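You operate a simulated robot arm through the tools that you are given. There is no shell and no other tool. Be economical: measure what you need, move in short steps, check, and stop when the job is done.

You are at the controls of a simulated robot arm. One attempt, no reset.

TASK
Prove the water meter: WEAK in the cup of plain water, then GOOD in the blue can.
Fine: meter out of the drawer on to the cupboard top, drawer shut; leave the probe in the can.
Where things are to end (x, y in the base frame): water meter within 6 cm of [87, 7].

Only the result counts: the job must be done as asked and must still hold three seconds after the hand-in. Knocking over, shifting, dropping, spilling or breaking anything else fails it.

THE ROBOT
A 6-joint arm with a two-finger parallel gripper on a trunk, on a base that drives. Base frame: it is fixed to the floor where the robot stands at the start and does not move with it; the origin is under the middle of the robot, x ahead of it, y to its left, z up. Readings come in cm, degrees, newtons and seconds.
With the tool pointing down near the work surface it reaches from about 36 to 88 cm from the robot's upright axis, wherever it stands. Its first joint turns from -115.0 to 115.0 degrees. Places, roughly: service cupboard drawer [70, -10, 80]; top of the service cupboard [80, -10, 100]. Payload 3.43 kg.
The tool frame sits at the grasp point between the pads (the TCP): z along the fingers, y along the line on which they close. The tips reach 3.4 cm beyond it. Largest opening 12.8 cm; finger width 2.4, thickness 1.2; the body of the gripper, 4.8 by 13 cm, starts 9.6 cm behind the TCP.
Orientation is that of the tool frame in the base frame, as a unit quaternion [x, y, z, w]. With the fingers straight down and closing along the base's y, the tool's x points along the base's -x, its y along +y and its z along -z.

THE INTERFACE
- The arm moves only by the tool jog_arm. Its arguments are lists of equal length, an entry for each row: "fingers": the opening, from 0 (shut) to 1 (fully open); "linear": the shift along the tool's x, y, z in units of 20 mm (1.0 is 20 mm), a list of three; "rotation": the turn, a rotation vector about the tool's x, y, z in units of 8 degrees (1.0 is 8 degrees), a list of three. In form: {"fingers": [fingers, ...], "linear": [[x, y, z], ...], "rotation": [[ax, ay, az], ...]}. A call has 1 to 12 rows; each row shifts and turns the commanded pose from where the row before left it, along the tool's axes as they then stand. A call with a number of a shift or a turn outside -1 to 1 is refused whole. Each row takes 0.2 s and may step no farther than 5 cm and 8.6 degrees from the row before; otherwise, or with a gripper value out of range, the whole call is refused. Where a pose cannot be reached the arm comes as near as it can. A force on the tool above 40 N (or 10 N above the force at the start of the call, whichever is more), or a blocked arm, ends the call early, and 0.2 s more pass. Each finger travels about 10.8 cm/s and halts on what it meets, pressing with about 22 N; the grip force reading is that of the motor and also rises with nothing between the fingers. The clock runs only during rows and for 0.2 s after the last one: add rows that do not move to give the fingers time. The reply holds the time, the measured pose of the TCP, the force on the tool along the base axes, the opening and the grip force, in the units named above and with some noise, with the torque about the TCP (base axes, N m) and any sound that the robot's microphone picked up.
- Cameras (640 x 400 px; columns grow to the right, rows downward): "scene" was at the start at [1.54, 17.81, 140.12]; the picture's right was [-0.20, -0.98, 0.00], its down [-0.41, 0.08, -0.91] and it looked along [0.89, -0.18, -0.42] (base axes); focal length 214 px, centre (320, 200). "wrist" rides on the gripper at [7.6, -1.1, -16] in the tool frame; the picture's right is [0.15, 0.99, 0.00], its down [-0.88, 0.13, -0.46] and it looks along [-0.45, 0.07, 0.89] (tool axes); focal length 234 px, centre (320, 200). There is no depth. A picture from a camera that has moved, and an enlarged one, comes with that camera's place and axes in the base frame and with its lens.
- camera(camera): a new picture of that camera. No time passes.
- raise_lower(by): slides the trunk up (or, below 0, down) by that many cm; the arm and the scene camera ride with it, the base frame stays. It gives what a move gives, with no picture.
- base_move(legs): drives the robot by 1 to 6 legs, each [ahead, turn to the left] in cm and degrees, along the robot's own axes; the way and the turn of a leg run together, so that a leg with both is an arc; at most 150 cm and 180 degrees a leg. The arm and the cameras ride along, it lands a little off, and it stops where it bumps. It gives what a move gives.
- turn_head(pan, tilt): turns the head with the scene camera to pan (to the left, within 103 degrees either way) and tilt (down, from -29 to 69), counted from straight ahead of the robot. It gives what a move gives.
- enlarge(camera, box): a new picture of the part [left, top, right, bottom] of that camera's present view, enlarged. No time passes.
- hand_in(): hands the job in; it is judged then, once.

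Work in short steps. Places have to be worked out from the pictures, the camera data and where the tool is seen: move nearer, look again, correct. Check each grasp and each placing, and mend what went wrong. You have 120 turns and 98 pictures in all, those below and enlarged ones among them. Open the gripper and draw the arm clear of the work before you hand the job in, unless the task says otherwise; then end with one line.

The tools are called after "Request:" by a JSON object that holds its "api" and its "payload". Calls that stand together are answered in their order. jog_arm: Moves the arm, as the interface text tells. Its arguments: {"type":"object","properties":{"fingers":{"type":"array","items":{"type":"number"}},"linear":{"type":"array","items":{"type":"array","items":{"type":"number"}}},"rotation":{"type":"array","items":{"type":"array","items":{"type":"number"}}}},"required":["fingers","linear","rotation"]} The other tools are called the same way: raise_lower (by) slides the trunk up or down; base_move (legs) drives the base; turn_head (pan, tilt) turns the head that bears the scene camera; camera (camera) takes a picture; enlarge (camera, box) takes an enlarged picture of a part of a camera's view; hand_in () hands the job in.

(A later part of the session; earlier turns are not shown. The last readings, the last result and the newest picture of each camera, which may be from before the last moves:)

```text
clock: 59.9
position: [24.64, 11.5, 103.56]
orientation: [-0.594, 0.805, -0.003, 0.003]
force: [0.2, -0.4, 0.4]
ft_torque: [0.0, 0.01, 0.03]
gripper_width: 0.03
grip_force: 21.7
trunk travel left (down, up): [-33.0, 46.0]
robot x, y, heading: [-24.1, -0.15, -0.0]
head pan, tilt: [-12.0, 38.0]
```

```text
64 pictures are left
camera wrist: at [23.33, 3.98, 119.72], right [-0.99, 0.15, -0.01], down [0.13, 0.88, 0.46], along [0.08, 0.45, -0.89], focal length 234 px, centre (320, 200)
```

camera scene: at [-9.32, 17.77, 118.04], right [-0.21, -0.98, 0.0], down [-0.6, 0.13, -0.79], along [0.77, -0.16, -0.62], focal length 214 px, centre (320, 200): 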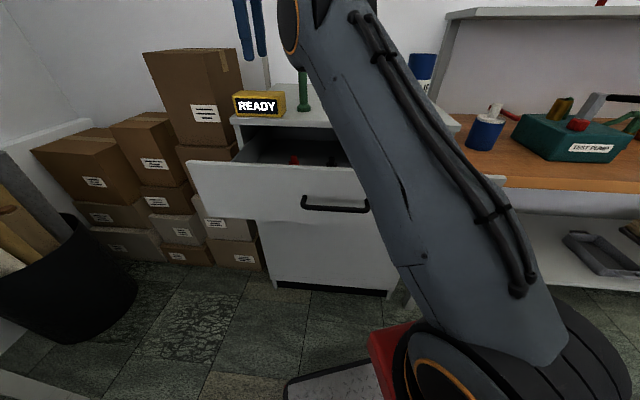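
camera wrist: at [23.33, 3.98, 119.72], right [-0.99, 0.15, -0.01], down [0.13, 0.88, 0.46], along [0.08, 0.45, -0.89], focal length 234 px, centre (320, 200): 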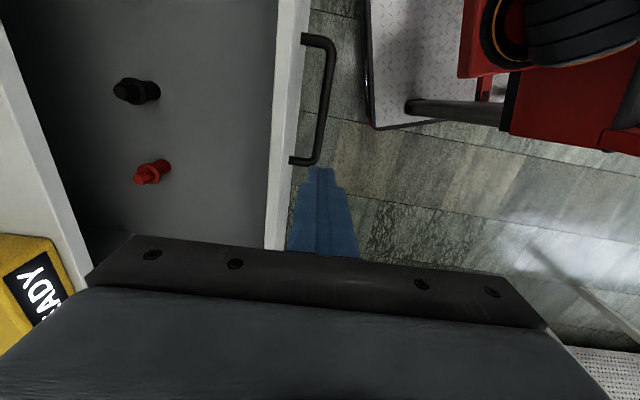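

The bar's middle is at about (23.5, 6). I'll move out in front of it, to n≈16.5, and go down to bar height.

Request:
{"api": "jog_arm", "payload": {"fingers": [0, 0, 0, 0, 0, 0, 0, 0, 0, 0], "linear": [[0, 1, 0], [1, 1, 0], [1, 0, 0], [0.8, 0, 0], [0, 0, 1], [0, 0, 1], [0, 0, 1], [0, 0, 1], [0, 0, 1], [0, 0, 1]], "rotation": [[0, 0, 0], [0, 0, 0], [0, 0, 0], [0, 0, 0], [0, 0, 0], [0, 0, 0], [0, 0, 0], [0, 0, 0], [0, 0, 0], [0, 0, 0]]}}

Request:
{"api": "camera", "payload": {"camera": "wrist"}}

```text
clock: 62.1
position: [21.28, 8.0, 91.83]
orientation: [-0.594, 0.804, -0.003, 0.004]
force: [0.6, 0.1, 0.4]
ft_torque: [0.03, -0.02, -0.04]
gripper_width: 0.0
grip_force: 22.1
out of reach, approached as far as the arm can: row 3, 4, 6
trunk travel left (down, up): [-33.0, 46.0]
robot x, y, heading: [-24.0, 0.22, 0.2]
head pan, tilt: [-12.0, 38.0]
```

```text
63 pictures are left
camera wrist: at [19.78, 0.44, 107.95], right [-0.99, 0.15, -0.01], down [0.13, 0.88, 0.46], along [0.08, 0.45, -0.89], focal length 234 px, centre (320, 200)
```

wrist: 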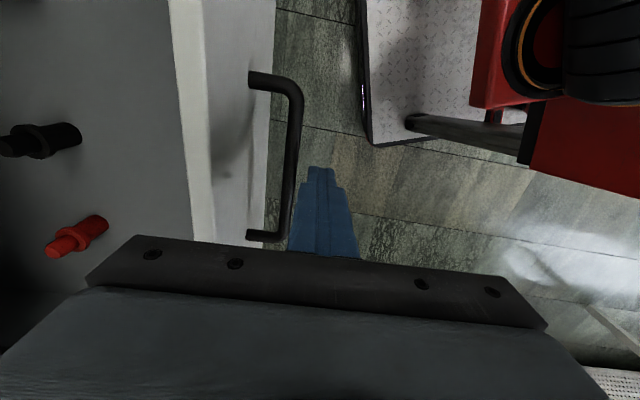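

The fingers are just in front of the bar. I'll push the drawer in.

Request:
{"api": "jog_arm", "payload": {"fingers": [0, 0, 0, 0, 0, 0, 0, 0, 0, 0, 0, 0], "linear": [[0, -0.4, 0.3], [0, -0.6, 0], [0, -1, 0], [0, -1, 0], [0, -1, 0], [0, -1, 0], [0, -1, 0], [0, -1, 0], [0, -1, 0], [0, -1, 0], [0, -1, 0], [0, -0.8, 0]], "rotation": [[0, 0, 0], [0, 0, 0], [0, 0, 0], [0, 0, 0], [0, 0, 0], [0, 0, 0], [0, 0, 0], [0, 0, 0], [0, 0, 0], [0, 0, 0], [0, 0, 0], [0, 0, 0]]}}

Request:
{"api": "jog_arm", "payload": {"fingers": [0, 0, 0, 0, 0, 0], "linear": [[0, -0.4, 0], [0, -0.3, 0], [0, -0.3, 0], [0, -0.3, 0], [0, -0.3, 0], [0, -0.3, 0]], "rotation": [[0, 0, 0], [0, 0, 0], [0, 0, 0], [0, 0, 0], [0, 0, 0], [0, 0, 0]]}}

Request:
{"api": "camera", "payload": {"camera": "wrist"}}

Request:
{"api": "camera", "payload": {"camera": "scene"}}

```text
clock: 64.7
position: [41.84, 1.41, 91.36]
orientation: [-0.594, 0.805, -0.002, 0.004]
force: [-0.2, -0.3, -0.2]
ft_torque: [-0.02, -0.02, -0.02]
gripper_width: 0.02
grip_force: 22.0
trunk travel left (down, up): [-33.0, 46.0]
robot x, y, heading: [-23.89, 0.13, -0.1]
head pan, tilt: [-12.0, 38.0]
```

```text
clock: 66.2
position: [44.82, 0.5, 91.44]
orientation: [-0.595, 0.804, 0.002, -0.001]
force: [-12.9, 1.9, 10.7]
ft_torque: [0.01, 0.29, -0.05]
gripper_width: 0.02
grip_force: 22.0
trunk travel left (down, up): [-33.0, 46.0]
robot x, y, heading: [-23.55, -0.23, -0.2]
head pan, tilt: [-12.0, 38.0]
stopped in row 6: the force on the tool passed its limit at 46 N (the readings are from after the stop); the commanded pose is now the measured one
```

```text
62 pictures are left
camera wrist: at [43.67, -7.01, 107.54], right [-0.99, 0.15, 0.0], down [0.13, 0.88, 0.46], along [0.06, 0.45, -0.89], focal length 234 px, centre (320, 200)
```

wrist: 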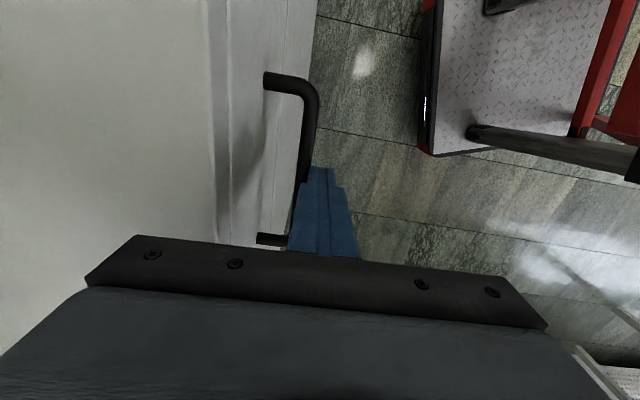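

```text
61 pictures are left
camera scene: at [-14.2, 17.77, 106.06], right [-0.21, -0.98, 0.0], down [-0.6, 0.13, -0.79], along [0.77, -0.16, -0.62], focal length 214 px, centre (320, 200)
```

scene: 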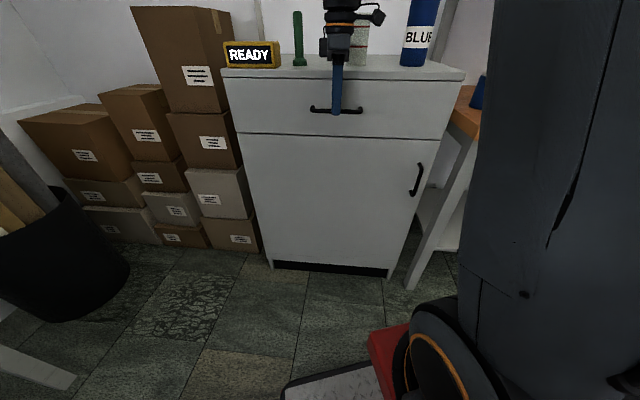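

The drawer is shut. I'll back the fingers off, raise the trunk and drive nearer to work on top.

Request:
{"api": "jog_arm", "payload": {"fingers": [0, 0, 0, 0, 0, 0, 0, 0, 0, 0], "linear": [[0, 1, 0], [0, 1, 0], [0, 1, 0], [0, 1, 0], [0, 0, -1], [0, 0, -1], [0, 0, -1], [0, 0, -1], [0, 0, -1], [0, 0, -1]], "rotation": [[0, 0, 0], [0, 0, 0], [0, 0, 0], [0, 0, 0], [0, 0, 0], [0, 0, 0], [0, 0, 0], [0, 0, 0], [0, 0, 0], [0, 0, 0]]}}

Request:
{"api": "raise_lower", "payload": {"by": 28}}

Request:
{"api": "base_move", "payload": {"legs": [[27, 0]]}}

Request:
{"api": "camera", "payload": {"camera": "wrist"}}

Request:
{"api": "camera", "payload": {"camera": "scene"}}

```text
clock: 68.4
position: [37.5, 2.87, 103.26]
orientation: [-0.594, 0.804, 0.002, -0.002]
force: [-0.4, 0.2, -0.6]
ft_torque: [-0.02, 0.02, -0.01]
gripper_width: 0.02
grip_force: 22.0
trunk travel left (down, up): [-33.0, 46.0]
robot x, y, heading: [-24.29, -0.21, 0.0]
head pan, tilt: [-12.0, 38.0]
```

```text
clock: 71.2
position: [37.39, 2.76, 131.32]
orientation: [-0.595, 0.804, 0.001, -0.002]
force: [0.6, -0.2, 0.5]
ft_torque: [-0.03, 0.0, 0.03]
gripper_width: 0.01
grip_force: 21.9
trunk travel left (down, up): [-61.0, 18.0]
robot x, y, heading: [-23.96, -0.24, -0.1]
head pan, tilt: [-12.0, 38.0]
```

```text
clock: 73.1
position: [64.35, 3.0, 131.29]
orientation: [-0.595, 0.804, 0.001, 0.0]
force: [-0.4, 0.3, 0.2]
ft_torque: [0.01, -0.02, -0.01]
gripper_width: 0.0
grip_force: 22.4
trunk travel left (down, up): [-61.0, 18.0]
robot x, y, heading: [2.98, -0.11, 0.1]
head pan, tilt: [-12.0, 38.0]
```

```text
60 pictures are left
camera wrist: at [63.21, -4.59, 147.45], right [-0.99, 0.15, 0.0], down [0.13, 0.88, 0.46], along [0.06, 0.45, -0.89], focal length 234 px, centre (320, 200)
```

wrist: 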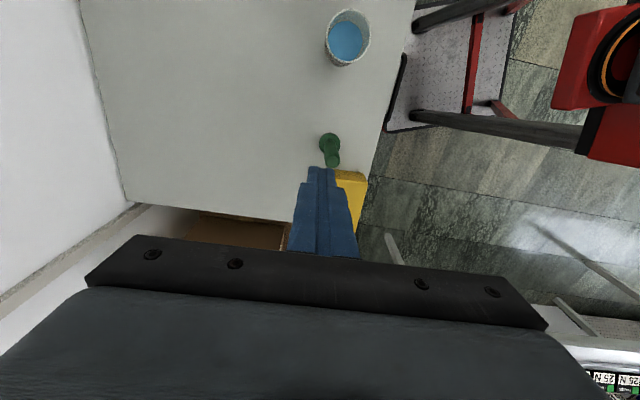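

```text
59 pictures are left
camera scene: at [5.07, 17.78, 134.04], right [-0.21, -0.98, 0.0], down [-0.6, 0.13, -0.79], along [0.77, -0.16, -0.62], focal length 214 px, centre (320, 200)
```

scene: 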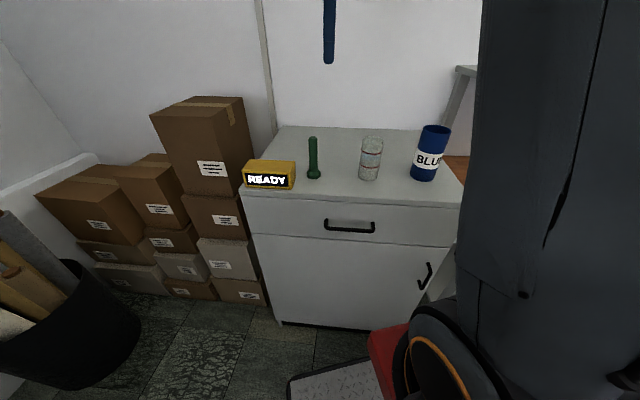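

The drawer is fully shut, and the meter stands at the front-left corner with the rod, cup and can upright. I'll re-grasp the meter for its final place, moving over it first.

Request:
{"api": "jog_arm", "payload": {"fingers": [0.75, 0.75, 0.75, 0.75, 0.75, 0.75, 0.75, 0.75, 0.75, 0.75, 0.75, 0.75], "linear": [[-1, 0.5, 0], [-1, 0.5, 0], [-1, 0.5, 0], [-1, 0.5, 0], [-1, 0.5, 0], [-1, 0.5, 0], [-1, 0.5, 0], [-0.7, 0.45, 0], [0, 0, 1], [0, 0, 1], [0, 0, 1], [0, 0, 1]], "rotation": [[0, 0, 0], [0, 0, 0], [0, 0, 0], [0, 0, 0], [0, 0, 0], [0, 0, 0], [0, 0, 0], [0, 0, 0], [0, 0, 0], [0, 0, 0], [0, 0, 0], [0, 0, 0]]}}

Request:
{"api": "camera", "payload": {"camera": "wrist"}}

```text
clock: 75.7
position: [61.19, 20.13, 123.24]
orientation: [-0.596, 0.803, 0.002, 0.0]
force: [-0.8, 0.7, 0.1]
ft_torque: [0.01, 0.0, 0.01]
gripper_width: 9.59
grip_force: 0.0
trunk travel left (down, up): [-61.0, 18.0]
robot x, y, heading: [3.26, -0.17, 0.1]
head pan, tilt: [-12.0, 38.0]
```

```text
58 pictures are left
camera wrist: at [60.04, 12.48, 139.46], right [-0.99, 0.15, 0.0], down [0.13, 0.88, 0.46], along [0.06, 0.45, -0.89], focal length 234 px, centre (320, 200)
```

wrist: 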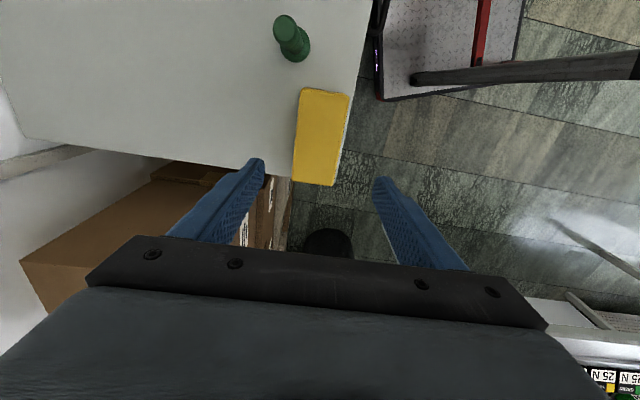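

It's well centred. I'll descend 20.4 cm and grip.

Request:
{"api": "jog_arm", "payload": {"fingers": [0.75, 0.75, 0.75, 0.75, 0.75, 0.75, 0.75, 0.75, 0.75, 0.75, 0.75], "linear": [[0, 0, 1], [0, 0, 1], [0, 0, 1], [0, 0, 1], [0, 0, 1], [0, 0, 1], [0, 0, 1], [0, 0, 1], [0, 0, 1], [0, 0, 1], [0, 0, 0.2]], "rotation": [[0, 0, 0], [0, 0, 0], [0, 0, 0], [0, 0, 0], [0, 0, 0], [0, 0, 0], [0, 0, 0], [0, 0, 0], [0, 0, 0], [0, 0, 0], [0, 0, 0]]}}

Request:
{"api": "jog_arm", "payload": {"fingers": [0.4, 0.4, 0.4, 0.4, 0.4], "linear": [[0, 0, 0], [0, 0, 0], [0, 0, 0], [0, 0, 0], [0, 0, 0]], "rotation": [[0, 0, 0], [0, 0, 0], [0, 0, 0], [0, 0, 0], [0, 0, 0]]}}

Request:
{"api": "camera", "payload": {"camera": "wrist"}}

```text
clock: 78.1
position: [61.18, 20.24, 102.84]
orientation: [-0.595, 0.804, 0.001, -0.001]
force: [0.4, 0.8, -0.4]
ft_torque: [-0.01, 0.0, -0.01]
gripper_width: 9.61
grip_force: 0.1
trunk travel left (down, up): [-61.0, 18.0]
robot x, y, heading: [2.85, -0.28, 0.3]
head pan, tilt: [-12.0, 38.0]
```

```text
clock: 79.3
position: [61.22, 20.3, 102.9]
orientation: [-0.596, 0.803, 0.002, -0.001]
force: [1.2, -0.8, 0.2]
ft_torque: [0.12, -0.2, -0.04]
gripper_width: 6.97
grip_force: 21.8
trunk travel left (down, up): [-61.0, 18.0]
robot x, y, heading: [2.91, 0.03, 0.4]
head pan, tilt: [-12.0, 38.0]
```

```text
57 pictures are left
camera wrist: at [60.03, 12.62, 119.05], right [-0.99, 0.15, 0.0], down [0.13, 0.88, 0.46], along [0.06, 0.45, -0.89], focal length 234 px, centre (320, 200)
```

wrist: 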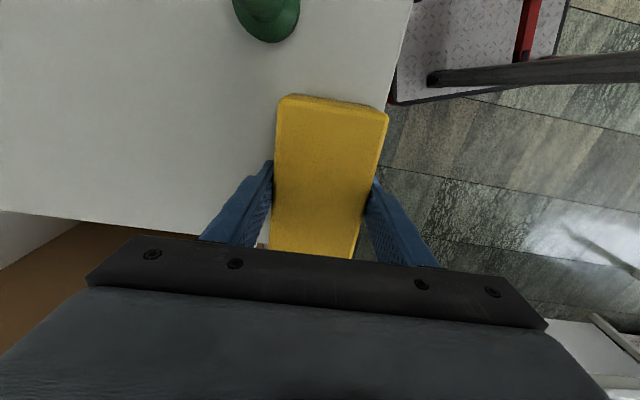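

It's gripped again. I'll lift 16 cm, then travel back toward (86,8).

Request:
{"api": "jog_arm", "payload": {"fingers": [0.3, 0.3, 0.3, 0.3, 0.3, 0.3, 0.3, 0.3, 0.3], "linear": [[0, 0, -0.5], [0, 0, -1], [0, 0, -1], [0, 0, -1], [0, 0, -1], [0, 0, -1], [0, 0, -1], [0, 0, -1], [0, 0, -0.5]], "rotation": [[0, 0, 0], [0, 0, 0], [0, 0, 0], [0, 0, 0], [0, 0, 0], [0, 0, 0], [0, 0, 0], [0, 0, 0], [0, 0, 0]]}}

Request:
{"api": "jog_arm", "payload": {"fingers": [0.3, 0.3, 0.3, 0.3, 0.3, 0.3, 0.3, 0.3, 0.3, 0.3, 0.3], "linear": [[0, -1, 0], [0, -1, 0], [0, -1, 0], [0, -1, 0], [0, -1, 0], [0, -1, 0], [0, -1, 0], [0, -1, 0], [0.7, -1, 0], [0.8, -1, 0], [0.75, -1, 0]], "rotation": [[0, 0, 0], [0, 0, 0], [0, 0, 0], [0, 0, 0], [0, 0, 0], [0, 0, 0], [0, 0, 0], [0, 0, 0], [0, 0, 0], [0, 0, 0], [0, 0, 0]]}}

Request:
{"api": "camera", "payload": {"camera": "scene"}}

```text
clock: 81.3
position: [61.23, 19.96, 118.91]
orientation: [-0.595, 0.804, 0.002, -0.001]
force: [-1.1, 0.1, -2.7]
ft_torque: [-0.04, -0.01, 0.02]
gripper_width: 6.99
grip_force: 22.6
trunk travel left (down, up): [-61.0, 18.0]
robot x, y, heading: [2.63, -0.0, 0.1]
head pan, tilt: [-12.0, 38.0]
```

```text
clock: 83.7
position: [81.11, 9.19, 118.96]
orientation: [-0.596, 0.803, 0.002, -0.001]
force: [-0.3, -0.4, -2.6]
ft_torque: [-0.05, -0.02, -0.04]
gripper_width: 6.99
grip_force: 22.8
trunk travel left (down, up): [-61.0, 18.0]
robot x, y, heading: [3.11, -0.19, 0.0]
head pan, tilt: [-12.0, 38.0]
```

```text
56 pictures are left
camera scene: at [5.07, 17.8, 134.04], right [-0.21, -0.98, 0.0], down [-0.6, 0.13, -0.79], along [0.77, -0.16, -0.62], focal length 214 px, centre (320, 200)
```

scene: 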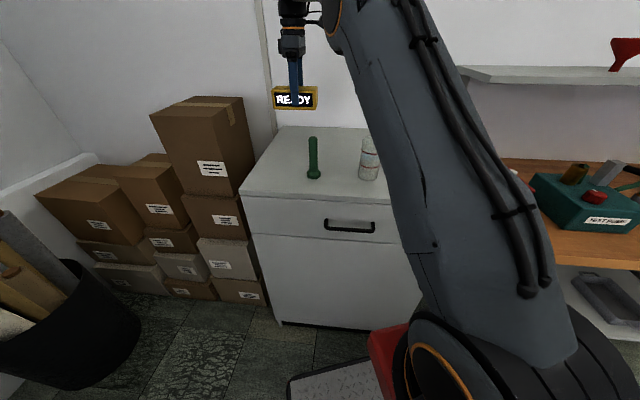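

It's carrying well. I'll go 4.6 cm further in and descend to about 104.

Request:
{"api": "jog_arm", "payload": {"fingers": [0.3, 0.3, 0.3, 0.3, 0.3, 0.3, 0.3, 0.3, 0.3, 0.3], "linear": [[0, -0.8, 0.5], [0, -0.8, 0.5], [0, -0.7, 0.5], [0, 0, 1], [0, 0, 1], [0, 0, 1], [0, 0, 1], [0, 0, 1], [0, 0, 1], [0, 0, 0]], "rotation": [[0, 0, 0], [0, 0, 0], [0, 0, 0], [0, 0, 0], [0, 0, 0], [0, 0, 0], [0, 0, 0], [0, 0, 0], [0, 0, 0], [0, 0, 0]]}}

Request:
{"api": "jog_arm", "payload": {"fingers": [0.3, 0.3, 0.3, 0.3, 0.3], "linear": [[0, 0, 0.15], [0, 0, 0.15], [0, 0, 0.15], [0, 0, 0.1], [0, 0, 0]], "rotation": [[0, 0, 0], [0, 0, 0], [0, 0, 0], [0, 0, 0], [0, 0, 0]]}}

Request:
{"api": "camera", "payload": {"camera": "wrist"}}

```text
clock: 85.9
position: [85.46, 7.99, 103.89]
orientation: [-0.595, 0.804, 0.001, -0.001]
force: [0.2, 0.1, -3.5]
ft_torque: [-0.02, 0.01, -0.02]
gripper_width: 6.97
grip_force: 22.3
trunk travel left (down, up): [-61.0, 18.0]
robot x, y, heading: [2.97, -0.08, 0.2]
head pan, tilt: [-12.0, 38.0]
```

```text
clock: 87.1
position: [85.41, 8.06, 102.89]
orientation: [-0.595, 0.804, 0.001, 0.0]
force: [0.2, -0.9, 6.1]
ft_torque: [-0.24, -0.2, -0.05]
gripper_width: 6.99
grip_force: 21.7
trunk travel left (down, up): [-61.0, 18.0]
robot x, y, heading: [3.03, -0.15, 0.1]
head pan, tilt: [-12.0, 38.0]
```

```text
55 pictures are left
camera wrist: at [84.2, 0.46, 119.03], right [-0.99, 0.15, 0.0], down [0.13, 0.88, 0.46], along [0.07, 0.45, -0.89], focal length 234 px, centre (320, 200)
```

wrist: 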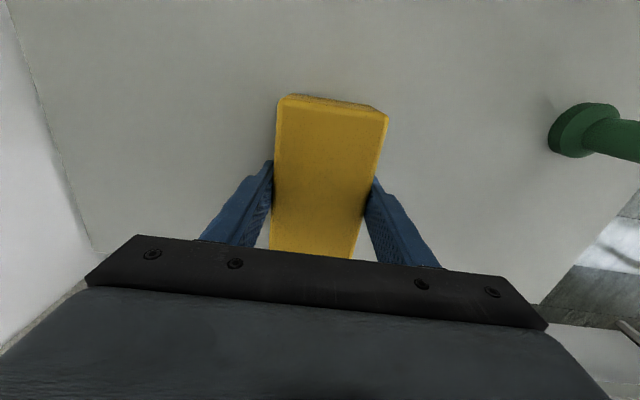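

The meter is down, with contact at 6 N. I'll release and rise straight up.

Request:
{"api": "jog_arm", "payload": {"fingers": [0.75, 0.75, 0.75, 0.75, 0.75, 0.75, 0.75, 0.75, 0.75, 0.75, 0.75], "linear": [[0, 0, 0], [0, 0, 0], [0, 0, 0], [0, 0, -1], [0, 0, -1], [0, 0, -1], [0, 0, -1], [0, 0, -1], [0, 0, -1], [0, 0, -1], [0, 0, -1]], "rotation": [[0, 0, 0], [0, 0, 0], [0, 0, 0], [0, 0, 0], [0, 0, 0], [0, 0, 0], [0, 0, 0], [0, 0, 0], [0, 0, 0], [0, 0, 0], [0, 0, 0]]}}

Request:
{"api": "camera", "payload": {"camera": "wrist"}}

Request:
{"api": "camera", "payload": {"camera": "scene"}}

```text
clock: 89.5
position: [84.42, 7.97, 118.29]
orientation: [-0.595, 0.803, 0.002, -0.001]
force: [1.3, -0.9, -0.3]
ft_torque: [-0.05, 0.05, 0.02]
gripper_width: 9.6
grip_force: 0.0
out of reach, approached as far as the arm can: row 11
trunk travel left (down, up): [-61.0, 18.0]
robot x, y, heading: [3.04, 0.11, 0.4]
head pan, tilt: [-12.0, 38.0]
```

```text
54 pictures are left
camera wrist: at [83.3, 0.35, 134.41], right [-0.99, 0.15, 0.0], down [0.13, 0.88, 0.46], along [0.06, 0.45, -0.89], focal length 234 px, centre (320, 200)
```

wrist: 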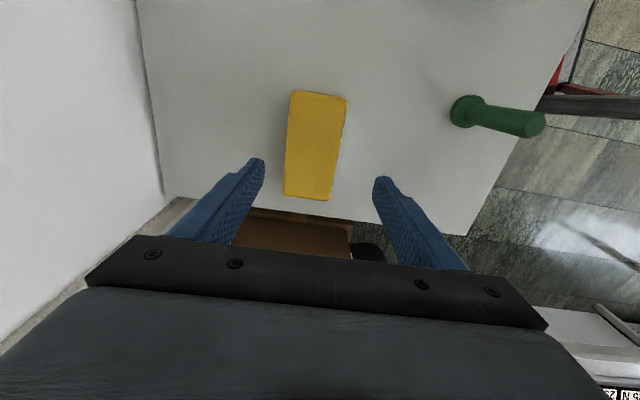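

```text
53 pictures are left
camera scene: at [5.13, 17.79, 134.05], right [-0.21, -0.98, 0.0], down [-0.6, 0.13, -0.79], along [0.77, -0.16, -0.62], focal length 214 px, centre (320, 200)
```

scene: 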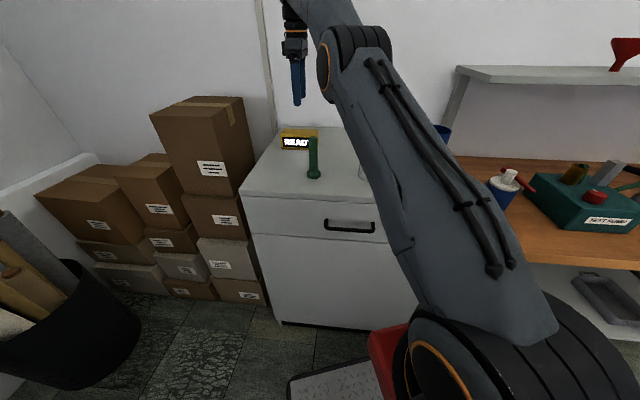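

The meter stands at (85.4, 8.0), inside tolerance. Next is the green rod, near (63, 7.5), top ~111. I'll move above it and look straight down.

Request:
{"api": "jog_arm", "payload": {"fingers": [0.5, 0.5, 0.5, 0.5, 0.5, 0.4, 0.4, 0.4, 0.4, 0.4, 0.4, 0.4], "linear": [[0, 1, 0], [0, 1, 0], [0, 1, -0.5], [0, 1, -1], [0, 1, -1], [0, 1, -1], [0.5, 1, -0.5], [0.7, 1, 0], [0.7, 1, 0], [0.7, 1, 0], [0.7, 0.2, 0], [0, 0, 0]], "rotation": [[0, 0, 0], [0, 0, 0], [0, 0, 0], [0, 0, 0], [0, 0, 0], [0, 0, 0], [0, 0, 0], [0, 0, 0], [0, 0, 0], [0, 0, 0], [0, 0, 0], [0, 0, 0]]}}

Request:
{"api": "camera", "payload": {"camera": "wrist"}}

Request:
{"api": "camera", "payload": {"camera": "scene"}}

```text
clock: 92.1
position: [62.92, 7.51, 126.33]
orientation: [-0.595, 0.804, 0.001, -0.001]
force: [-0.8, -0.3, 0.0]
ft_torque: [0.01, -0.02, -0.01]
gripper_width: 5.12
grip_force: 0.0
trunk travel left (down, up): [-61.0, 18.0]
robot x, y, heading: [3.12, 0.37, 0.1]
head pan, tilt: [-12.0, 38.0]
```

```text
52 pictures are left
camera wrist: at [61.87, -0.01, 142.47], right [-0.99, 0.15, 0.0], down [0.13, 0.88, 0.46], along [0.06, 0.45, -0.89], focal length 234 px, centre (320, 200)
```

wrist: 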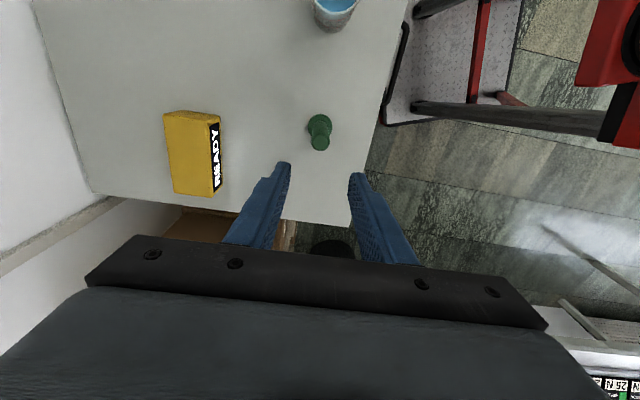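

```text
51 pictures are left
camera scene: at [5.08, 17.78, 134.04], right [-0.21, -0.98, 0.0], down [-0.6, 0.13, -0.79], along [0.77, -0.16, -0.62], focal length 214 px, centre (320, 200)
```

scene: 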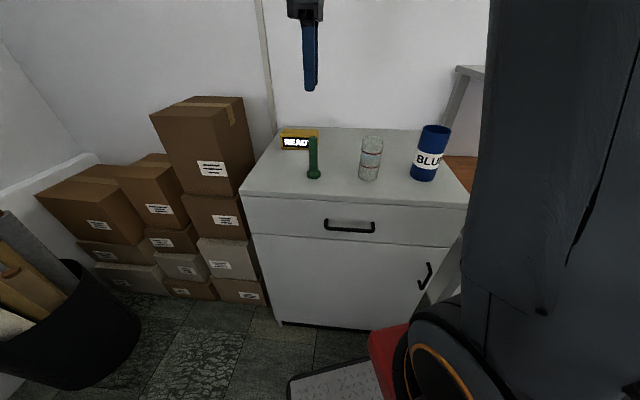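

The rod is right under the tool. A quick close look at it and the cup before descending.

Request:
{"api": "enlarge", "payload": {"camera": "wrist", "box": [270, 0, 398, 160]}}

Request:
{"api": "enlarge", "payload": {"camera": "scene", "box": [270, 110, 470, 210]}}

```text
2.50 times, centred on (334, 80) of wrist
camera zoom: at [61.87, -0.01, 142.47], right [-0.99, 0.15, 0.0], down [0.13, 0.88, 0.46], along [0.06, 0.45, -0.89], focal length 585 px, centre (285, 500)
```

zoom: 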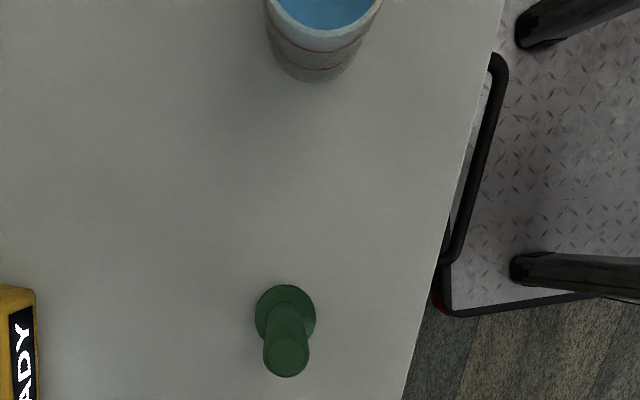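

```text
3.20 times, centred on (370, 160) of scene
camera zoom: at [5.08, 17.78, 134.04], right [-0.21, -0.98, 0.0], down [-0.6, 0.13, -0.79], along [0.77, -0.16, -0.62], focal length 686 px, centre (160, 328)
```

zoom: 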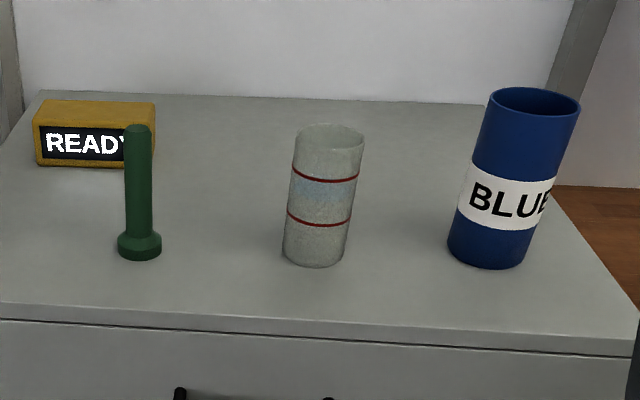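

The green rod is about 2.4 cm thick with a 4.3 cm foot, and the cup is about 6 cm wide. I'll descend so the fingertips overlap the top 2.5 cm, then close.

Request:
{"api": "jog_arm", "payload": {"fingers": [0.4, 0.4, 0.4, 0.4, 0.4, 0.4, 0.4, 0.4], "linear": [[0, 0, 1], [0, 0, 1], [0, 0, 1], [0, 0, 1], [0, 0, 1], [0, 0, 1], [0, 0, 1], [0, 0, 0.35]], "rotation": [[0, 0, 0], [0, 0, 0], [0, 0, 0], [0, 0, 0], [0, 0, 0], [0, 0, 0], [0, 0, 0], [0, 0, 0]]}}

Request:
{"api": "camera", "payload": {"camera": "wrist"}}

Request:
{"api": "enlarge", "payload": {"camera": "scene", "box": [250, 80, 410, 200]}}

```text
clock: 93.9
position: [62.97, 7.57, 111.53]
orientation: [-0.596, 0.803, 0.001, -0.001]
force: [-0.4, -0.3, 1.0]
ft_torque: [-0.04, -0.04, 0.02]
gripper_width: 5.13
grip_force: 0.0
trunk travel left (down, up): [-61.0, 18.0]
robot x, y, heading: [2.75, 0.07, 0.2]
head pan, tilt: [-12.0, 38.0]
```

```text
48 pictures are left
camera wrist: at [61.75, -0.04, 127.71], right [-0.99, 0.15, 0.0], down [0.13, 0.88, 0.46], along [0.06, 0.45, -0.89], focal length 234 px, centre (320, 200)
```

wrist: 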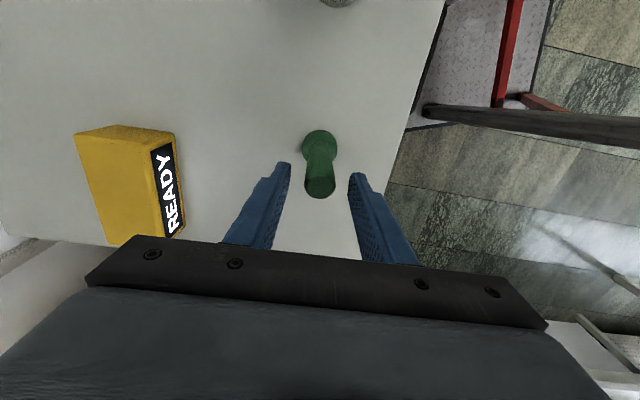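

```text
3.33 times, centred on (330, 140) of scene
camera zoom: at [5.07, 17.78, 134.04], right [-0.21, -0.98, 0.0], down [-0.6, 0.13, -0.79], along [0.77, -0.16, -0.62], focal length 715 px, centre (287, 400)
```

zoom: 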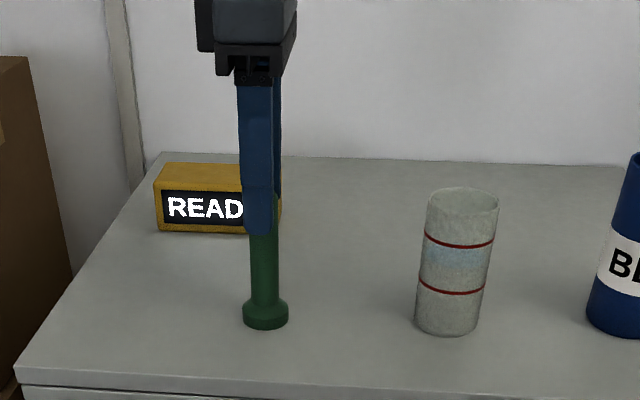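

The rod is centred between the fingers. I'll close and check the grip.

Request:
{"api": "jog_arm", "payload": {"fingers": [0.1, 0.1, 0.1, 0.1, 0.1], "linear": [[0, 0, 0], [0, 0, 0], [0, 0, 0], [0, 0, 0], [0, 0, 0]], "rotation": [[0, 0, 0], [0, 0, 0], [0, 0, 0], [0, 0, 0], [0, 0, 0]]}}

Request:
{"api": "jog_arm", "payload": {"fingers": [0.1, 0.1, 0.1, 0.1, 0.1, 0.1, 0.1, 0.1], "linear": [[0, 0, -0.3], [0, 0, -1], [0, 0, -1], [0, 0, -1], [0, 0, -1], [0, 0, -1], [0, 0, -1], [0, 0, -1]], "rotation": [[0, 0, 0], [0, 0, 0], [0, 0, 0], [0, 0, 0], [0, 0, 0], [0, 0, 0], [0, 0, 0], [0, 0, 0]]}}

Request:
{"api": "camera", "payload": {"camera": "wrist"}}

Request:
{"api": "camera", "payload": {"camera": "scene"}}

```text
clock: 95.1
position: [62.98, 7.46, 111.69]
orientation: [-0.595, 0.803, 0.001, -0.001]
force: [-0.1, -0.6, -0.9]
ft_torque: [0.04, -0.01, -0.01]
gripper_width: 2.47
grip_force: 21.5
trunk travel left (down, up): [-61.0, 18.0]
robot x, y, heading: [3.2, -0.14, 0.1]
head pan, tilt: [-12.0, 38.0]
```

```text
clock: 96.9
position: [63.08, 7.56, 126.39]
orientation: [-0.595, 0.803, 0.002, -0.001]
force: [0.1, -0.9, -1.2]
ft_torque: [-0.03, -0.03, 0.01]
gripper_width: 2.49
grip_force: 21.4
trunk travel left (down, up): [-61.0, 18.0]
robot x, y, heading: [3.17, -0.35, 0.3]
head pan, tilt: [-12.0, 38.0]
```

```text
46 pictures are left
camera wrist: at [61.83, -0.01, 142.52], right [-0.99, 0.15, 0.0], down [0.13, 0.88, 0.46], along [0.06, 0.45, -0.89], focal length 234 px, centre (320, 200)
```

wrist: 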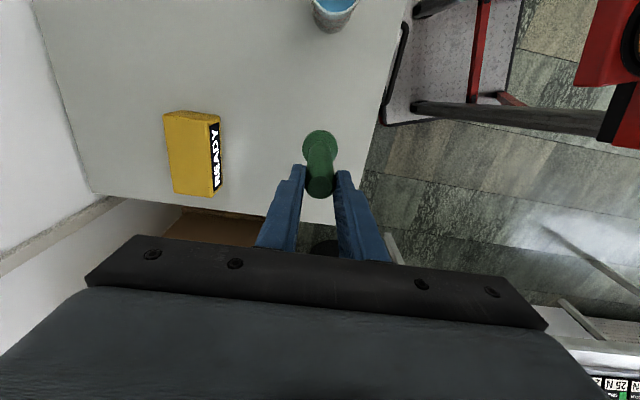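

```text
45 pictures are left
camera scene: at [5.09, 17.78, 134.04], right [-0.21, -0.98, 0.0], down [-0.6, 0.13, -0.79], along [0.77, -0.16, -0.62], focal length 214 px, centre (320, 200)
```

scene: 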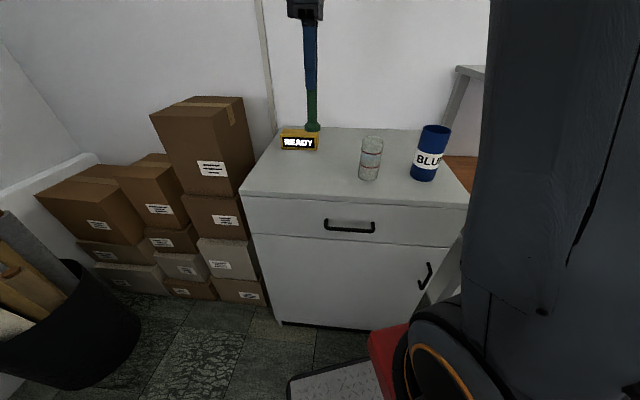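

The rod is held and clear. I'll move sideways partway toward the cup, raised slightly, and re-measure the cup rim from the wrist.

Request:
{"api": "jog_arm", "payload": {"fingers": [0.1, 0.1, 0.1, 0.1, 0.1, 0.1, 0.1], "linear": [[0, 0, -1], [1, 0, 0], [1, 0, 0], [1, 0, 0], [1, 0, 0], [1, 0, 0], [0, 0, 0]], "rotation": [[0, 0, 0], [0, 0, 0], [0, 0, 0], [0, 0, 0], [0, 0, 0], [0, 0, 0], [0, 0, 0]]}}

Request:
{"api": "enlarge", "payload": {"camera": "wrist", "box": [220, 0, 420, 200]}}

```text
clock: 98.5
position: [60.23, -2.05, 128.33]
orientation: [-0.595, 0.804, 0.002, -0.001]
force: [0.5, 0.0, -0.6]
ft_torque: [-0.01, 0.0, 0.0]
gripper_width: 2.47
grip_force: 21.9
trunk travel left (down, up): [-61.0, 18.0]
robot x, y, heading: [2.87, 0.15, -0.1]
head pan, tilt: [-12.0, 38.0]
```

```text
2.00 times, centred on (320, 100) of wrist
camera zoom: at [59.03, -9.69, 144.45], right [-0.99, 0.15, 0.0], down [0.13, 0.88, 0.46], along [0.06, 0.45, -0.89], focal length 468 px, centre (320, 400)
```

zoom: 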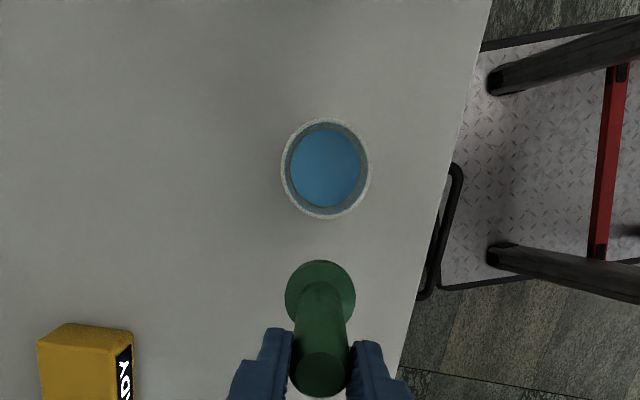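

The rim centre is about (58.6, -9.2), and the rod's foot sees a vector of about (-1.3, -6.6) to it. Clearance is only about 5 mm, so I'll move over it and verify.

Request:
{"api": "jog_arm", "payload": {"fingers": [0.1, 0.1, 0.1, 0.1, 0.1], "linear": [[1, -0.3, 0], [1, 0, 0], [1, 0, 0], [0.4, 0, 0], [0, 0, 0]], "rotation": [[0, 0, 0], [0, 0, 0], [0, 0, 0], [0, 0, 0], [0, 0, 0]]}}

Request:
{"api": "enlarge", "payload": {"camera": "wrist", "box": [220, 0, 420, 200]}}

Request:
{"api": "enlarge", "payload": {"camera": "scene", "box": [270, 80, 470, 210]}}

```text
clock: 99.7
position: [58.64, -8.62, 128.29]
orientation: [-0.595, 0.803, 0.001, -0.001]
force: [0.3, 0.0, -0.4]
ft_torque: [0.0, -0.02, 0.0]
gripper_width: 2.49
grip_force: 22.0
trunk travel left (down, up): [-61.0, 18.0]
robot x, y, heading: [3.02, -0.14, 0.4]
head pan, tilt: [-12.0, 38.0]
```

```text
2.00 times, centred on (320, 100) of wrist
camera zoom: at [57.6, -16.23, 144.44], right [-0.99, 0.15, 0.0], down [0.13, 0.88, 0.46], along [0.06, 0.45, -0.89], focal length 468 px, centre (320, 400)
```

zoom: 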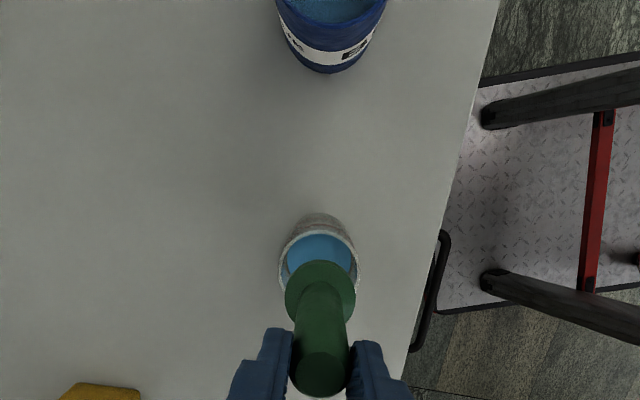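

```text
3.08 times, centred on (370, 145) of scene
camera zoom: at [5.08, 17.78, 134.04], right [-0.21, -0.98, 0.0], down [-0.6, 0.13, -0.79], along [0.77, -0.16, -0.62], focal length 660 px, centre (166, 369)
```

zoom: 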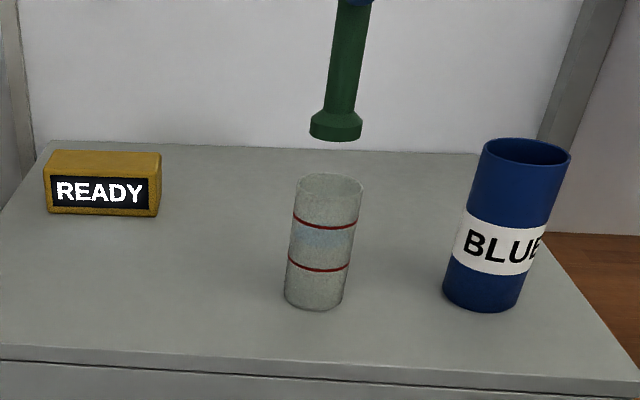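

The wrist view says aligned within about 1 mm, while the scene view suggests about 3 mm more to the right. I'll take 2 mm, lower to just above the rim and recheck.

Request:
{"api": "jog_arm", "payload": {"fingers": [0.1, 0.1, 0.1, 0.1], "linear": [[0.1, 0, 0.8], [0, 0, 1], [0, 0, 0.3], [0, 0, 0]], "rotation": [[0, 0, 0], [0, 0, 0], [0, 0, 0], [0, 0, 0]]}}

Request:
{"api": "enlarge", "payload": {"camera": "wrist", "box": [260, 90, 380, 200]}}

Request:
{"api": "enlarge", "payload": {"camera": "scene", "box": [330, 90, 430, 190]}}

```text
clock: 100.7
position: [58.77, -8.82, 124.23]
orientation: [-0.595, 0.803, 0.002, -0.001]
force: [-1.7, -0.2, -0.6]
ft_torque: [0.01, 0.03, 0.0]
gripper_width: 2.48
grip_force: 21.8
trunk travel left (down, up): [-61.0, 18.0]
robot x, y, heading: [2.95, -0.16, 0.2]
head pan, tilt: [-12.0, 38.0]
```

```text
3.64 times, centred on (320, 145) of wrist
camera zoom: at [57.57, -16.49, 140.35], right [-0.99, 0.15, 0.0], down [0.13, 0.88, 0.46], along [0.06, 0.45, -0.89], focal length 852 px, centre (320, 400)
```

zoom: 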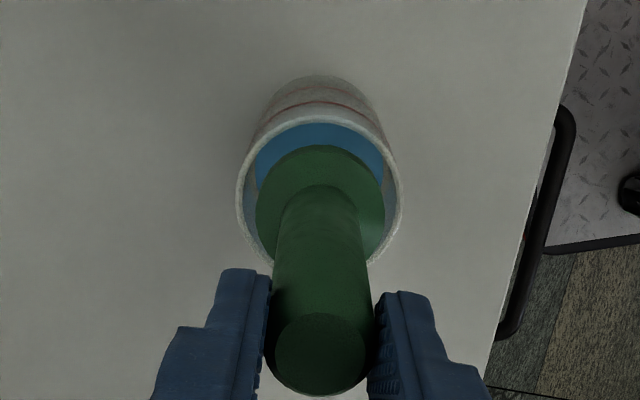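

```text
4.00 times, centred on (380, 140) of scene
camera zoom: at [5.08, 17.78, 134.04], right [-0.21, -0.98, 0.0], down [-0.6, 0.13, -0.79], along [0.77, -0.16, -0.62], focal length 858 px, centre (80, 440)
```

zoom: 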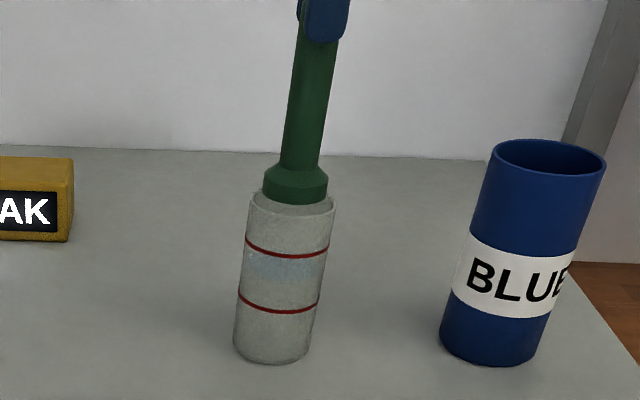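

The display now ends in "AK", so it's reading WEAK and the green rod is confirmed as the probe. It's centred over the cup, so I'll dip it properly a few cm and hold.

Request:
{"api": "jog_arm", "payload": {"fingers": [0.1, 0.1, 0.1, 0.1, 0.1, 0.1, 0.1, 0.1, 0.1, 0.1], "linear": [[0, 0, 0.5], [0, 0, 0.5], [0, 0, 0.5], [0, 0, 0.5], [0, 0, 0.5], [0, 0, 0.5], [0, 0, 0], [0, 0, 0], [0, 0, 0], [0, 0, 0]], "rotation": [[0, 0, 0], [0, 0, 0], [0, 0, 0], [0, 0, 0], [0, 0, 0], [0, 0, 0], [0, 0, 0], [0, 0, 0], [0, 0, 0], [0, 0, 0]]}}

Request:
{"api": "enlarge", "payload": {"camera": "scene", "box": [270, 80, 470, 210]}}

```text
clock: 102.9
position: [58.75, -8.89, 118.02]
orientation: [-0.595, 0.804, 0.002, -0.001]
force: [0.3, -0.3, -0.8]
ft_torque: [0.01, 0.0, 0.02]
gripper_width: 2.5
grip_force: 22.4
trunk travel left (down, up): [-61.0, 18.0]
robot x, y, heading: [3.02, -0.14, 0.1]
head pan, tilt: [-12.0, 38.0]
```

```text
3.08 times, centred on (370, 145) of scene
camera zoom: at [5.08, 17.78, 134.04], right [-0.21, -0.98, 0.0], down [-0.6, 0.13, -0.79], along [0.77, -0.16, -0.62], focal length 660 px, centre (166, 369)
```

zoom: 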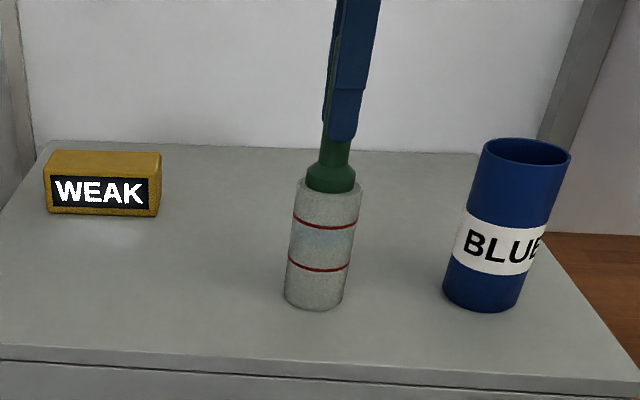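

The display reads WEAK, but the foot looks as though it's still at the rim while the fingers came down. I'll check whether the rod slid in the grip.

Request:
{"api": "camera", "payload": {"camera": "wrist"}}

Request:
{"api": "enlarge", "payload": {"camera": "scene", "box": [340, 100, 400, 190]}}

```text
38 pictures are left
camera wrist: at [57.63, -16.48, 134.18], right [-0.99, 0.15, 0.0], down [0.13, 0.88, 0.46], along [0.06, 0.45, -0.89], focal length 234 px, centre (320, 200)
```

wrist: 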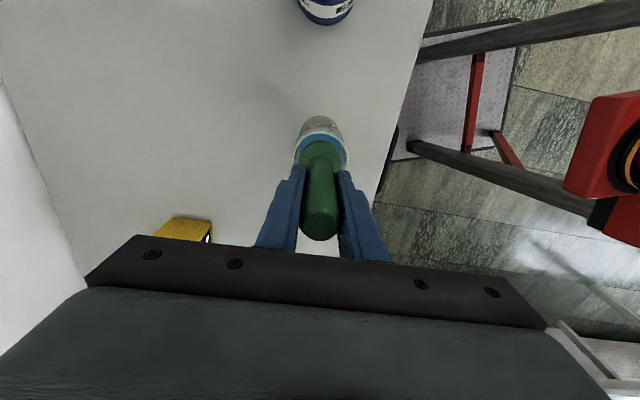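

```text
4.44 times, centred on (370, 145) of scene
camera zoom: at [5.08, 17.78, 134.04], right [-0.21, -0.98, 0.0], down [-0.6, 0.13, -0.79], along [0.77, -0.16, -0.62], focal length 953 px, centre (98, 444)
```

zoom: 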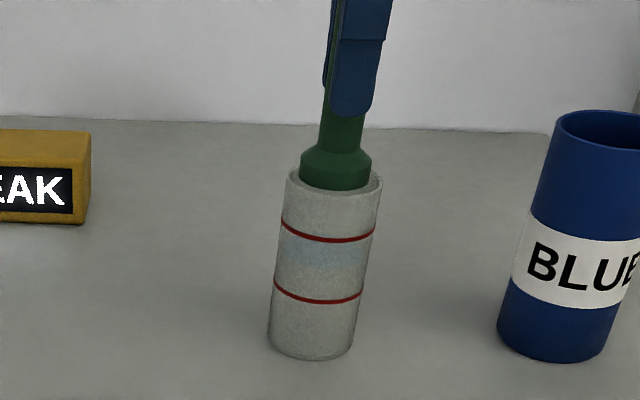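

The rod's foot caught the rim and the rod slid about 4.5 cm up through the grip. The cup hasn't moved, and WEAK is on the display. I'll lift out and check the rod's tilt.

Request:
{"api": "jog_arm", "payload": {"fingers": [0.1, 0.1, 0.1, 0.1, 0.1, 0.1, 0.1, 0.1], "linear": [[0, 0, -0.3], [0, 0, -0.7], [0, 0, -1], [0, 0, -1], [0, 0, -1], [0, 0, -0.5], [0, 0, 0], [0, 0, 0]], "rotation": [[0, 0, 0], [0, 0, 0], [0, 0, 0], [0, 0, 0], [0, 0, 0], [0, 0, 0], [0, 0, 0], [0, 0, 0]]}}

Request:
{"api": "camera", "payload": {"camera": "wrist"}}

Request:
{"api": "enlarge", "payload": {"camera": "scene", "box": [270, 60, 470, 200]}}

```text
clock: 104.7
position: [58.66, -8.93, 127.0]
orientation: [-0.595, 0.804, 0.002, -0.002]
force: [0.2, 0.3, -0.7]
ft_torque: [0.03, -0.03, 0.02]
gripper_width: 2.48
grip_force: 22.2
trunk travel left (down, up): [-61.0, 18.0]
robot x, y, heading: [3.0, -0.16, 0.1]
head pan, tilt: [-12.0, 38.0]
```

```text
36 pictures are left
camera wrist: at [57.6, -16.48, 143.15], right [-0.99, 0.15, 0.0], down [0.13, 0.88, 0.46], along [0.06, 0.45, -0.89], focal length 234 px, centre (320, 200)
```

wrist: 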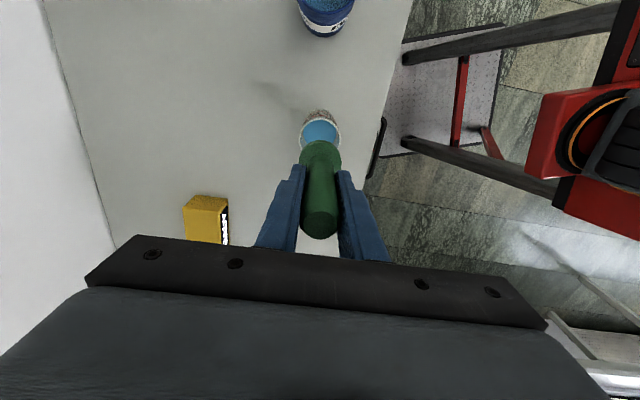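

```text
2.86 times, centred on (370, 130) of scene
camera zoom: at [5.08, 17.78, 134.04], right [-0.21, -0.98, 0.0], down [-0.6, 0.13, -0.79], along [0.77, -0.16, -0.62], focal length 613 px, centre (177, 400)
```

zoom: 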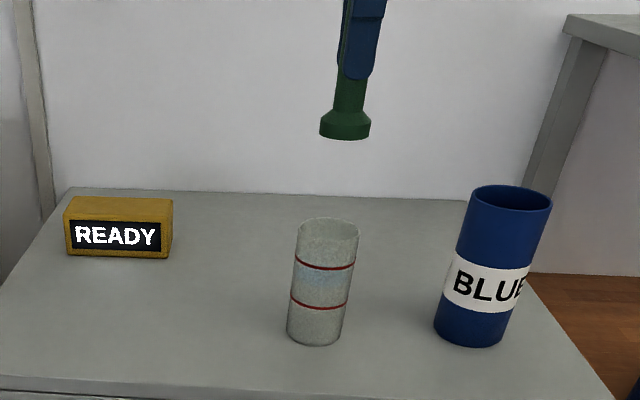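

The rod hangs straight, cup and can are undisturbed, and WEAK was shown while at the cup. For a good placing in the can I'll set the rod down on its old spot and re-grip it near the top.

Request:
{"api": "jog_arm", "payload": {"fingers": [0.1, 0.1, 0.1, 0.1, 0.1, 0.1, 0.1, 0.1, 0.1, 0.1], "linear": [[-1, 0, 0], [-1, 0, 0], [-1, 0, 0], [-1, 0, 0], [-1, 0, 0], [-1, 0, 0], [-1, 0, 0], [-1, 0, 0], [-0.6, 0, 0], [0, 0, 0]], "rotation": [[0, 0, 0], [0, 0, 0], [0, 0, 0], [0, 0, 0], [0, 0, 0], [0, 0, 0], [0, 0, 0], [0, 0, 0], [0, 0, 0], [0, 0, 0]]}}

Request:
{"api": "jog_arm", "payload": {"fingers": [0.1, 0.1, 0.1, 0.1, 0.1, 0.1, 0.1, 0.1, 0.1, 0.1], "linear": [[0, 0, 1], [0, 0, 1], [0, 0, 1], [0, 0, 1], [0, 0, 1], [0, 0, 1], [0, 0, 1], [0, 0, 1], [0, 0, 0.5], [0, 0, 0]], "rotation": [[0, 0, 0], [0, 0, 0], [0, 0, 0], [0, 0, 0], [0, 0, 0], [0, 0, 0], [0, 0, 0], [0, 0, 0], [0, 0, 0], [0, 0, 0]]}}

Request:
{"api": "enlarge", "payload": {"camera": "scene", "box": [250, 80, 410, 200]}}

```text
clock: 106.9
position: [63.62, 7.54, 126.93]
orientation: [-0.596, 0.803, 0.001, -0.001]
force: [1.1, -0.5, -0.8]
ft_torque: [-0.01, -0.04, 0.01]
gripper_width: 2.48
grip_force: 22.0
trunk travel left (down, up): [-61.0, 18.0]
robot x, y, heading: [2.96, -0.01, -0.0]
head pan, tilt: [-12.0, 38.0]
```

```text
clock: 109.1
position: [63.52, 7.54, 110.15]
orientation: [-0.595, 0.804, 0.001, -0.001]
force: [0.0, 0.6, -1.3]
ft_torque: [0.03, -0.01, 0.0]
gripper_width: 2.55
grip_force: 22.0
trunk travel left (down, up): [-61.0, 18.0]
robot x, y, heading: [2.79, -0.21, 0.2]
head pan, tilt: [-12.0, 38.0]
```

```text
3.33 times, centred on (330, 140) of scene
camera zoom: at [5.08, 17.78, 134.04], right [-0.21, -0.98, 0.0], down [-0.6, 0.13, -0.79], along [0.77, -0.16, -0.62], focal length 715 px, centre (287, 400)
```

zoom: 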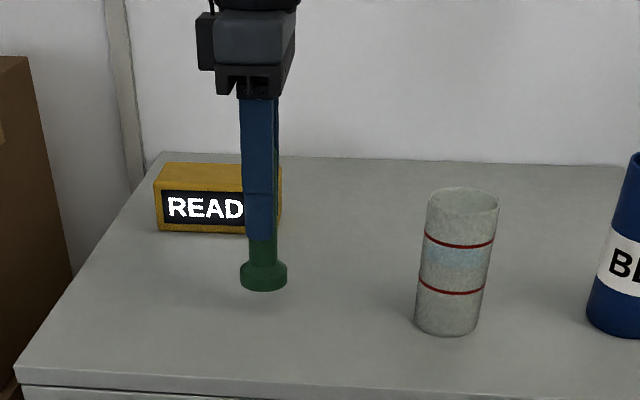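

It's about 3.5 cm above the surface still. I'll lower and feel for contact.

Request:
{"api": "jog_arm", "payload": {"fingers": [0.1, 0.1, 0.1, 0.1, 0.1, 0.1], "linear": [[0, 0, 0.6], [0, 0, 0.6], [0, 0, 0.2], [0, 0, 0.1], [0, 0, 0.1], [0, 0, 0]], "rotation": [[0, 0, 0], [0, 0, 0], [0, 0, 0], [0, 0, 0], [0, 0, 0], [0, 0, 0]]}}

Request:
{"api": "jog_arm", "payload": {"fingers": [0.1, 0.1, 0.1, 0.1], "linear": [[0, 0, 0.1], [0, 0, 0.1], [0, 0, 0.1], [0, 0, 0]], "rotation": [[0, 0, 0], [0, 0, 0], [0, 0, 0], [0, 0, 0]]}}

Request:
{"api": "enlarge", "payload": {"camera": "scene", "box": [250, 80, 410, 200]}}

```text
clock: 110.5
position: [63.72, 7.55, 106.74]
orientation: [-0.596, 0.803, 0.001, -0.001]
force: [0.1, 0.5, -1.5]
ft_torque: [-0.03, 0.0, -0.03]
gripper_width: 2.52
grip_force: 22.0
trunk travel left (down, up): [-61.0, 18.0]
robot x, y, heading: [2.96, -0.28, -0.2]
head pan, tilt: [-12.0, 38.0]
```

```text
clock: 111.5
position: [63.49, 7.5, 106.38]
orientation: [-0.596, 0.803, 0.002, 0.001]
force: [-0.8, -2.3, 8.5]
ft_torque: [-0.13, -0.03, 0.03]
gripper_width: 2.51
grip_force: 22.3
trunk travel left (down, up): [-61.0, 18.0]
robot x, y, heading: [2.54, 0.29, 0.3]
head pan, tilt: [-12.0, 38.0]
```

```text
3.33 times, centred on (330, 140) of scene
camera zoom: at [5.05, 17.77, 134.05], right [-0.21, -0.98, 0.0], down [-0.6, 0.13, -0.79], along [0.77, -0.16, -0.62], focal length 715 px, centre (287, 400)
```

zoom: 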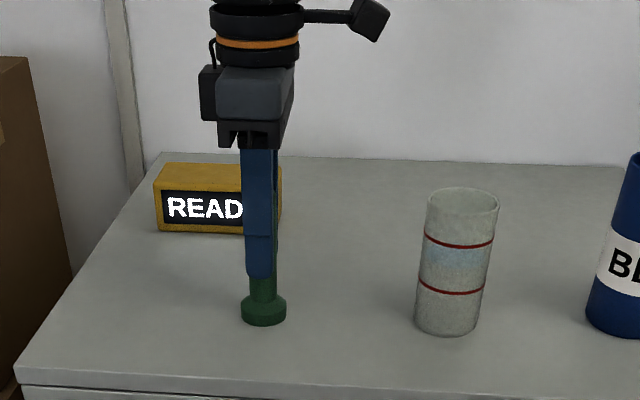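

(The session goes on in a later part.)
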